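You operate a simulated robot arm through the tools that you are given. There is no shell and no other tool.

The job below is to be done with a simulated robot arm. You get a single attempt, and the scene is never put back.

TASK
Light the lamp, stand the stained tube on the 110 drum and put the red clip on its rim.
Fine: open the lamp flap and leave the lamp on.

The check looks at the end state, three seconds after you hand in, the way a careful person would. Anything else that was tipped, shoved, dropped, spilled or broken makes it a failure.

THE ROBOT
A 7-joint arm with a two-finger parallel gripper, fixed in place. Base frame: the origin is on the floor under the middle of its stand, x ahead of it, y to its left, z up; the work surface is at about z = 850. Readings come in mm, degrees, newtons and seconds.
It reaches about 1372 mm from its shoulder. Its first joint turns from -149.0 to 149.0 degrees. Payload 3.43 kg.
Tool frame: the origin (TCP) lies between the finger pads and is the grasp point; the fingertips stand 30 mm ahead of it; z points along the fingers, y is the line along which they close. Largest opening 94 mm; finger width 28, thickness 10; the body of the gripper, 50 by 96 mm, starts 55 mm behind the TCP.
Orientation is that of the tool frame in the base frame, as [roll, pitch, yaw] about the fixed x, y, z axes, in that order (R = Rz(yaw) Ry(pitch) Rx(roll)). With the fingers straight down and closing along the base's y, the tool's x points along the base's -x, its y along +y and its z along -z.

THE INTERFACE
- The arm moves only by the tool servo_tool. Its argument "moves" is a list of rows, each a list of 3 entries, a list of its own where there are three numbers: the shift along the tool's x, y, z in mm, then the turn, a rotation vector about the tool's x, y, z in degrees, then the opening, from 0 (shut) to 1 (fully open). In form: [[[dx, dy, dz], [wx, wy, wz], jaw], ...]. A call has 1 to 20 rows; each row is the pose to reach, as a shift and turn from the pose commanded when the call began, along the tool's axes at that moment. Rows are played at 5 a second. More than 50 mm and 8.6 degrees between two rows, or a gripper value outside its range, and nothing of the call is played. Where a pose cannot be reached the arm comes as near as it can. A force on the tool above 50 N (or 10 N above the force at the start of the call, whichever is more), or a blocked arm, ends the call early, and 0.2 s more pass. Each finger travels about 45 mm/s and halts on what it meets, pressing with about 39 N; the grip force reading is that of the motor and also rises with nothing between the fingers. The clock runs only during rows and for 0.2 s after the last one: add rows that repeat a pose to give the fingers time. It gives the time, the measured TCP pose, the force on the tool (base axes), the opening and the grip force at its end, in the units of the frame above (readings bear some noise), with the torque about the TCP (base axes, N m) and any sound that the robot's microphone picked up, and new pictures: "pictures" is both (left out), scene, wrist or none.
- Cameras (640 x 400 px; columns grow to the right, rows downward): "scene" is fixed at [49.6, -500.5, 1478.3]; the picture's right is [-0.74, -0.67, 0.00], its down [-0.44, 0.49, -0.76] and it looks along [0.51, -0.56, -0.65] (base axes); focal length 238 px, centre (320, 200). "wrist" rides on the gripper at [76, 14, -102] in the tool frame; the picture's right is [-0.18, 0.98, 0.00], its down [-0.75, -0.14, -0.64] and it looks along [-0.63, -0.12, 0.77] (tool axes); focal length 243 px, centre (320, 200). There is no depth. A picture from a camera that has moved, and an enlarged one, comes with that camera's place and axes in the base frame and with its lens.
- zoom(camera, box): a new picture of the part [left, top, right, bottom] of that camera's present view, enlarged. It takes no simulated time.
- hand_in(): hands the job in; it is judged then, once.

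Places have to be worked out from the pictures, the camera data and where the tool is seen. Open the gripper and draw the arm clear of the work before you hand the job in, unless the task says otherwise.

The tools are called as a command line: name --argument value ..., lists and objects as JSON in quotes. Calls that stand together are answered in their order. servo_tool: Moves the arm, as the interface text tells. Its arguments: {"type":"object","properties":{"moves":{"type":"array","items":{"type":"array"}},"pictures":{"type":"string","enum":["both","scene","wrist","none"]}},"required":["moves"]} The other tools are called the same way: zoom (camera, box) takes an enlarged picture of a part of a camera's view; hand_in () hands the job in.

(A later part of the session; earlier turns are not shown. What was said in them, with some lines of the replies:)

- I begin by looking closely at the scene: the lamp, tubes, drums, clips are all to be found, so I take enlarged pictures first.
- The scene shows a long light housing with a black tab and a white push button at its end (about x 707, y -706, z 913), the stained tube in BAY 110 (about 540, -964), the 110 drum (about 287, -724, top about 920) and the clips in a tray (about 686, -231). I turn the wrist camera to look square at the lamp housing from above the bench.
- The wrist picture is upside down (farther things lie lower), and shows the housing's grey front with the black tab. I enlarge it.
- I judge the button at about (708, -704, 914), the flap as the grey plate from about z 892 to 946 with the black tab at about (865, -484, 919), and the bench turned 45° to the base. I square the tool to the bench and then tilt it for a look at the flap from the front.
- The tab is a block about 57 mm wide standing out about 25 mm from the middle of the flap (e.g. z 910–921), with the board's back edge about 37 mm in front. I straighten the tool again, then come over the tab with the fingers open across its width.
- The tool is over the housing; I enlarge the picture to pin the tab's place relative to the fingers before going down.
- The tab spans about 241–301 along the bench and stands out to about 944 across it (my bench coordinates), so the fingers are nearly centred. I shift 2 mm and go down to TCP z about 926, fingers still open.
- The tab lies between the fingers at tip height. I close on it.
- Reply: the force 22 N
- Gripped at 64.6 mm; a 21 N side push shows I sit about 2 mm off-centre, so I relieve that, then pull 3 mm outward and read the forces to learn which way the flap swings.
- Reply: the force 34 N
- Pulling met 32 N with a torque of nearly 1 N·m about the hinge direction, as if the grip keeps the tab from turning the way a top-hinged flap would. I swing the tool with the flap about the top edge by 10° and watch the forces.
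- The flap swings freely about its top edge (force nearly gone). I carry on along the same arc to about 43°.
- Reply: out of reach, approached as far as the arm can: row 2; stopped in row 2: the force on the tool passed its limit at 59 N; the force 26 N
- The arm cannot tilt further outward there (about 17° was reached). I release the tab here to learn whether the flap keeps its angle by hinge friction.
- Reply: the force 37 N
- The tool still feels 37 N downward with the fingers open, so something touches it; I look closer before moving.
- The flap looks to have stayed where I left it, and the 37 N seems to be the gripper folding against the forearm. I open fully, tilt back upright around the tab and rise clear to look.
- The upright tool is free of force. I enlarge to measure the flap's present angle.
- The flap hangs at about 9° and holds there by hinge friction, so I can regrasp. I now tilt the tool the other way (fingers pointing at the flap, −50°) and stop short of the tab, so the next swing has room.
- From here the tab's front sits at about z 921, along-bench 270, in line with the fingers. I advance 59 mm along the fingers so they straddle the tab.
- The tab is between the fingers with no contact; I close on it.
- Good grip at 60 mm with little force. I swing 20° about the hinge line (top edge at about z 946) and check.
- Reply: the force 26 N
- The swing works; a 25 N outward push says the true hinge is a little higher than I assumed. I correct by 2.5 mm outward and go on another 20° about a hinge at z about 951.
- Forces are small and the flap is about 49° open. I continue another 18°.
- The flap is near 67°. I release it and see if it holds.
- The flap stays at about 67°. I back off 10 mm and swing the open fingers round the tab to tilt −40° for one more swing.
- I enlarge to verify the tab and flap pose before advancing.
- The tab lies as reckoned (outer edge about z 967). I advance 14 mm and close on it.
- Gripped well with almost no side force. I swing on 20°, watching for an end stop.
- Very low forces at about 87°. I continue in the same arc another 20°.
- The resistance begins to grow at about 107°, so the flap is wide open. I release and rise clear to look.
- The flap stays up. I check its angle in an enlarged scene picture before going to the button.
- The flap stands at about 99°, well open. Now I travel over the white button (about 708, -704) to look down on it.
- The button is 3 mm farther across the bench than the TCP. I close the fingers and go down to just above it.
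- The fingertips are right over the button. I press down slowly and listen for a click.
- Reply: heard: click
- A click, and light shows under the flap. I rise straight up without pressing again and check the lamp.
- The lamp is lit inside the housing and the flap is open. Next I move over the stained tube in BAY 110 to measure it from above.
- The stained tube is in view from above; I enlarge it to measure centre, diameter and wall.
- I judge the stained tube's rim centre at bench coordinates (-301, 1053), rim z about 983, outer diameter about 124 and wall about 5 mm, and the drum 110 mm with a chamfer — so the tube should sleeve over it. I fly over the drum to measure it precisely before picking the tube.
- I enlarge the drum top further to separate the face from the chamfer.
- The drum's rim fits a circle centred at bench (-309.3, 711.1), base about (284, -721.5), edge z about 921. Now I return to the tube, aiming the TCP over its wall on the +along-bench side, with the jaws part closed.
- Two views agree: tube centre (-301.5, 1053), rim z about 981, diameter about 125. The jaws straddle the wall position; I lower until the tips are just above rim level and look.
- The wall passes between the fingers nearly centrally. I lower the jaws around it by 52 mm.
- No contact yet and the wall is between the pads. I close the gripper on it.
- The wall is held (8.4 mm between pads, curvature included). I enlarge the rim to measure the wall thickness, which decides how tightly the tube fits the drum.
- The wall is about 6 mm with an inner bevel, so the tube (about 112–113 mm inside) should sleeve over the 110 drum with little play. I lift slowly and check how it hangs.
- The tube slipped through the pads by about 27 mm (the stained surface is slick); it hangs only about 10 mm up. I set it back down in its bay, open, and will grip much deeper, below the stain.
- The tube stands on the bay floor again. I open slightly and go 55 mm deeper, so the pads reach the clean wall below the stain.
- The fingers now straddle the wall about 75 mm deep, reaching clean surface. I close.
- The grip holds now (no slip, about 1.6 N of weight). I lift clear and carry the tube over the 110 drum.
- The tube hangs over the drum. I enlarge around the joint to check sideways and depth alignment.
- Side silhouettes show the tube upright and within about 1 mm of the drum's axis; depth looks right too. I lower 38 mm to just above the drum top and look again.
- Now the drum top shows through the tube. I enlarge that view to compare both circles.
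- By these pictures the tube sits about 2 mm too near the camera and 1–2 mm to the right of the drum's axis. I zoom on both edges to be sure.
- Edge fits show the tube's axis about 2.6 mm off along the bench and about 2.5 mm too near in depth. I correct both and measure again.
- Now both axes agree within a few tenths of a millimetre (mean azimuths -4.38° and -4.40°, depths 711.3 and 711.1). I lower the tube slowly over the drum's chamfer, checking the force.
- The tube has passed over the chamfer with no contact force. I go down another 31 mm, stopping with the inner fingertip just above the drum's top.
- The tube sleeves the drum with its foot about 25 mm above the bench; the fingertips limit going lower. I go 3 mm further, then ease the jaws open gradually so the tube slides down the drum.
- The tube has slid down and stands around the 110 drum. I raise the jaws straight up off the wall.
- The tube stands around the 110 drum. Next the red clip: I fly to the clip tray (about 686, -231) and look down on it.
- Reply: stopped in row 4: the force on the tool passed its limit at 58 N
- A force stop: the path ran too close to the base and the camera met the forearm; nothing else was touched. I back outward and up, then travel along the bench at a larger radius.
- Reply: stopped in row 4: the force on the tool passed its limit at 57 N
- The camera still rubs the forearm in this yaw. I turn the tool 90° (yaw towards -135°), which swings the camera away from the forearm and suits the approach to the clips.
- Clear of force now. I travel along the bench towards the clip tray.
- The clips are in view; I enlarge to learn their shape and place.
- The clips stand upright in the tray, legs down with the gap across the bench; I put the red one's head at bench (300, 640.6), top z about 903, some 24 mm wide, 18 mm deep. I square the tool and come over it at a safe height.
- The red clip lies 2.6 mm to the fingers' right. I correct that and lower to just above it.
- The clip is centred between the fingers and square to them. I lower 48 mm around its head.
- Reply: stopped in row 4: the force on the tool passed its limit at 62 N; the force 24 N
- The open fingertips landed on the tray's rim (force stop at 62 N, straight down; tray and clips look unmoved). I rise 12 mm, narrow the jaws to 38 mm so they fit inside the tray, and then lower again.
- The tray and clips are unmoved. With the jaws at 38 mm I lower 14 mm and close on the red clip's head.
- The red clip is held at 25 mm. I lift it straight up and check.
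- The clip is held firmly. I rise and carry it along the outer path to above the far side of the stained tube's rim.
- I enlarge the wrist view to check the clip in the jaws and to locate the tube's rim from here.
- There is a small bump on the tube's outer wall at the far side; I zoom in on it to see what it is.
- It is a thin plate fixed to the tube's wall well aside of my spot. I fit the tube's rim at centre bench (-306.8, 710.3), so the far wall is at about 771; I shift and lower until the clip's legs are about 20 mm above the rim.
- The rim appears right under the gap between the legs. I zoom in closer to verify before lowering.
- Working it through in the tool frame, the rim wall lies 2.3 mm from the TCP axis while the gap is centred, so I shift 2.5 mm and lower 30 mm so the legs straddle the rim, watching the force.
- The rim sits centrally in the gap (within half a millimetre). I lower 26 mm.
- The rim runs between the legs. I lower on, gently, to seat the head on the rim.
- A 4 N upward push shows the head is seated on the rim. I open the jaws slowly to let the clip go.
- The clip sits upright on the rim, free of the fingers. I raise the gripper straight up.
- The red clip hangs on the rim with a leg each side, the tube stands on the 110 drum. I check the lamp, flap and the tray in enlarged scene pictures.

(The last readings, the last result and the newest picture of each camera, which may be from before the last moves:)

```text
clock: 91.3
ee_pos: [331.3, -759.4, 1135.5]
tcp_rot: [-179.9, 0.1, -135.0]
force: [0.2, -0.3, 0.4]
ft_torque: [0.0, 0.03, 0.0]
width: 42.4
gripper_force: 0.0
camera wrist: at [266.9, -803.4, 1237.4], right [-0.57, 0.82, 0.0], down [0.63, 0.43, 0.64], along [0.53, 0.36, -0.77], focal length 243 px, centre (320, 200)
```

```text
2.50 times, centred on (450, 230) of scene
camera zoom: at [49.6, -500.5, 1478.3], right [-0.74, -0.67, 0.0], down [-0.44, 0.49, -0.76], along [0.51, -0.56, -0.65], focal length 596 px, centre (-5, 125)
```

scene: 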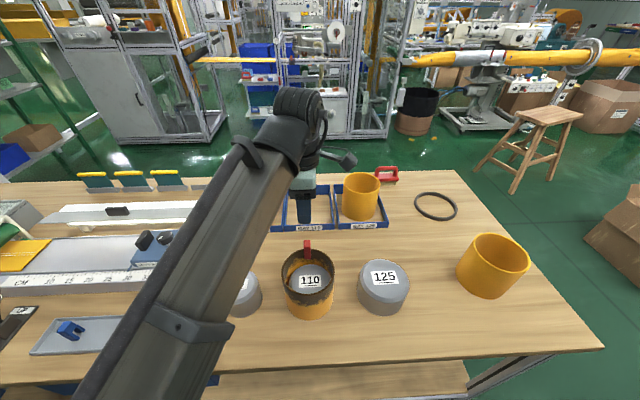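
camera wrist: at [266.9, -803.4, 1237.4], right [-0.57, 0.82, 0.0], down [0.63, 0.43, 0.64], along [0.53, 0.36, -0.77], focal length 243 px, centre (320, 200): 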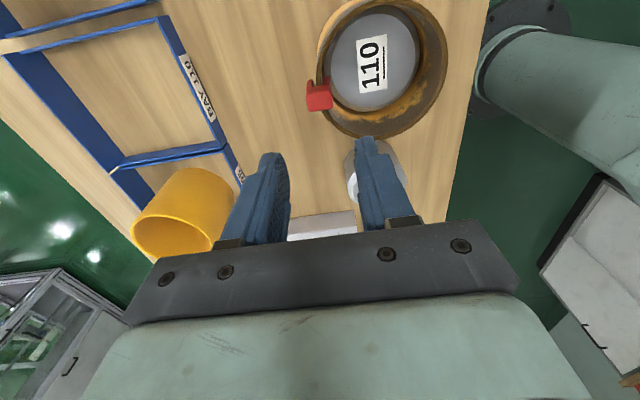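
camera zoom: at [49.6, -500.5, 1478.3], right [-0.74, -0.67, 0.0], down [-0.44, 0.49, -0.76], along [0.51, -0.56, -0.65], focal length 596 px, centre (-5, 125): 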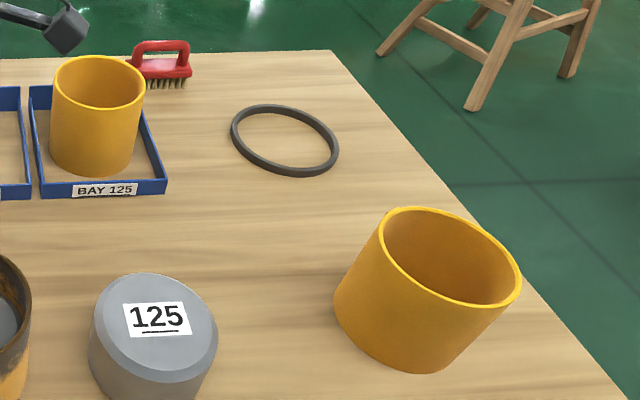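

All else is where it was: flap still up, lamp lit, blue clip and tray unmoved. I open the gripper and draw the arm up and away from the work.

servo_tool --moves '[[[0, 0, -40], [0, 0, 0], 0.7], [[0, -10, -80], [0, 0, 0], 1], [[-30, -25, -90], [0, 0, 0], 1], [[-70, -35, -90], [0, 0, 0], 1], [[-115, -40, -90], [0, 0, 0], 1], [[-160, -40, -90], [0, 0, 0], 1], [[-205, -40, -90], [0, 0, 0], 1], [[-205, -40, -90], [0, 0, 0], 1]]' --pictures "both"

zoom --camera "scene" --box '[230, 170, 420, 330]'

zoom --camera "wrist" --box '[100, 0, 560, 240]'

```text
clock: 93.1
ee_pos: [509.3, -655.6, 1205.4]
tcp_rot: [-178.2, -0.3, -134.9]
force: [-0.2, 0.1, -1.0]
ft_torque: [-0.01, -0.01, -0.02]
width: 93.8
gripper_force: 0.1
out of reach, approached as far as the arm can: row 2, 3, 4, 5, 6, 7, 8
camera wrist: at [443.8, -696.4, 1306.6], right [-0.56, 0.82, -0.03], down [0.62, 0.45, 0.64], along [0.54, 0.34, -0.77], focal length 243 px, centre (320, 200)
```

scene: 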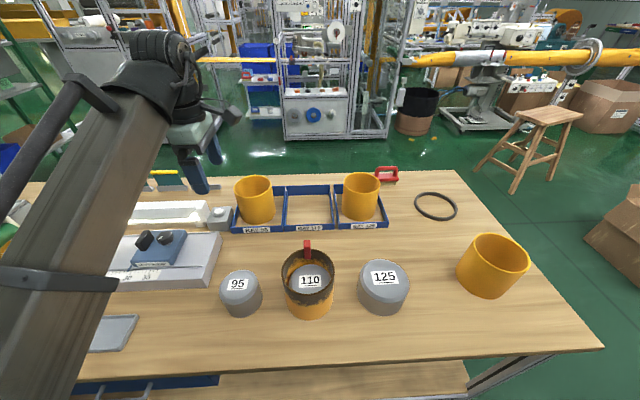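
wrist: 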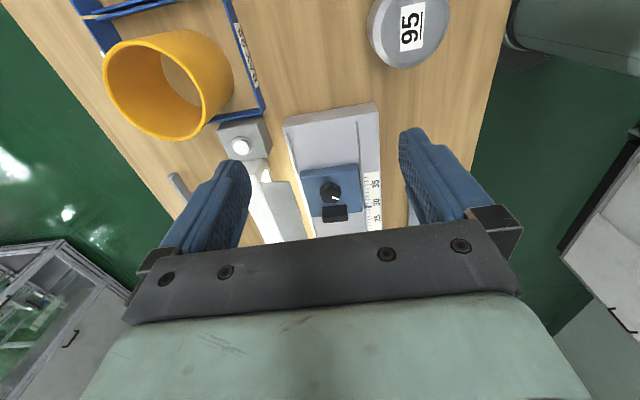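

```text
2.50 times, centred on (325, 250) of scene
camera zoom: at [49.6, -500.5, 1478.3], right [-0.74, -0.67, 0.0], down [-0.44, 0.49, -0.76], along [0.51, -0.56, -0.65], focal length 596 px, centre (308, 75)
```

zoom: 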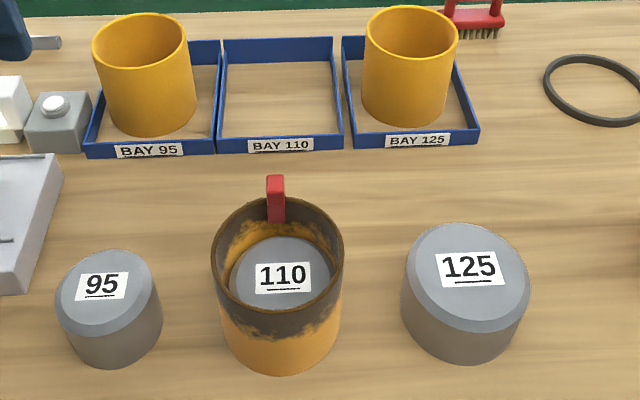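

```text
1.39 times, centred on (330, 120) of wrist
camera zoom: at [443.8, -696.4, 1306.6], right [-0.56, 0.82, -0.03], down [0.62, 0.45, 0.64], along [0.54, 0.34, -0.77], focal length 338 px, centre (306, 311)
```

zoom: 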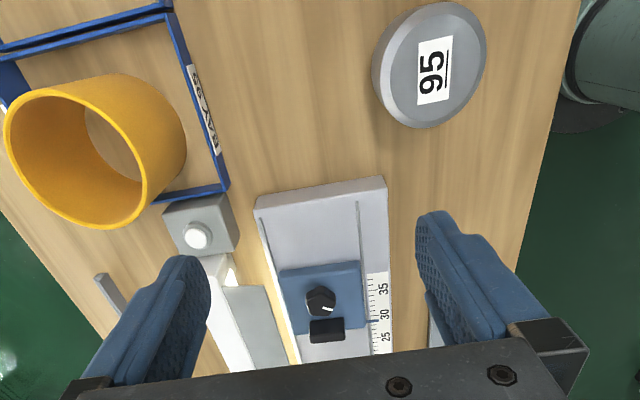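

The arm is clear with the gripper open. The stained tube stands upright on the 110 drum with the red clip on its rim, the flap is up and the lamp is lit, and nothing else has moved. I hand the job in.

hand_in

```text
The job is handed in.
```

The job is handed in; I don't have the check's result. My last pictures showed everything in place:

- **Lamp:** I pressed the white button once and heard a click, and the lamp was still lit.
- **Flap:** it stands open at about 99° and had not drooped when I last looked.
- **Stained tube:** it is sleeved over the 110 drum and stands upright on the bench. For the last 20 to 25 mm I eased the jaws open and let it slide down the drum, because the fingers could go no lower.
- **Red clip:** it sits on the tube's far rim, one leg on each side of the wall.

A few things went less cleanly than the end state shows:

- **First tube grip:** the stained surface is slick and the tube slipped in the jaws. I set it back in its bay and gripped it again lower down, below the stain.
- **Clip tray:** the open fingertips pressed straight down on the tray rim, and the force limit stopped the arm at 62 N. The tray and the blue clip were in the same place afterwards.
- **Arm fouling itself:** the arm stopped on its force limit three times when the gripper or its camera apparently touched the forearm. One of these was while swinging the flap open; none of them disturbed anything on the bench.
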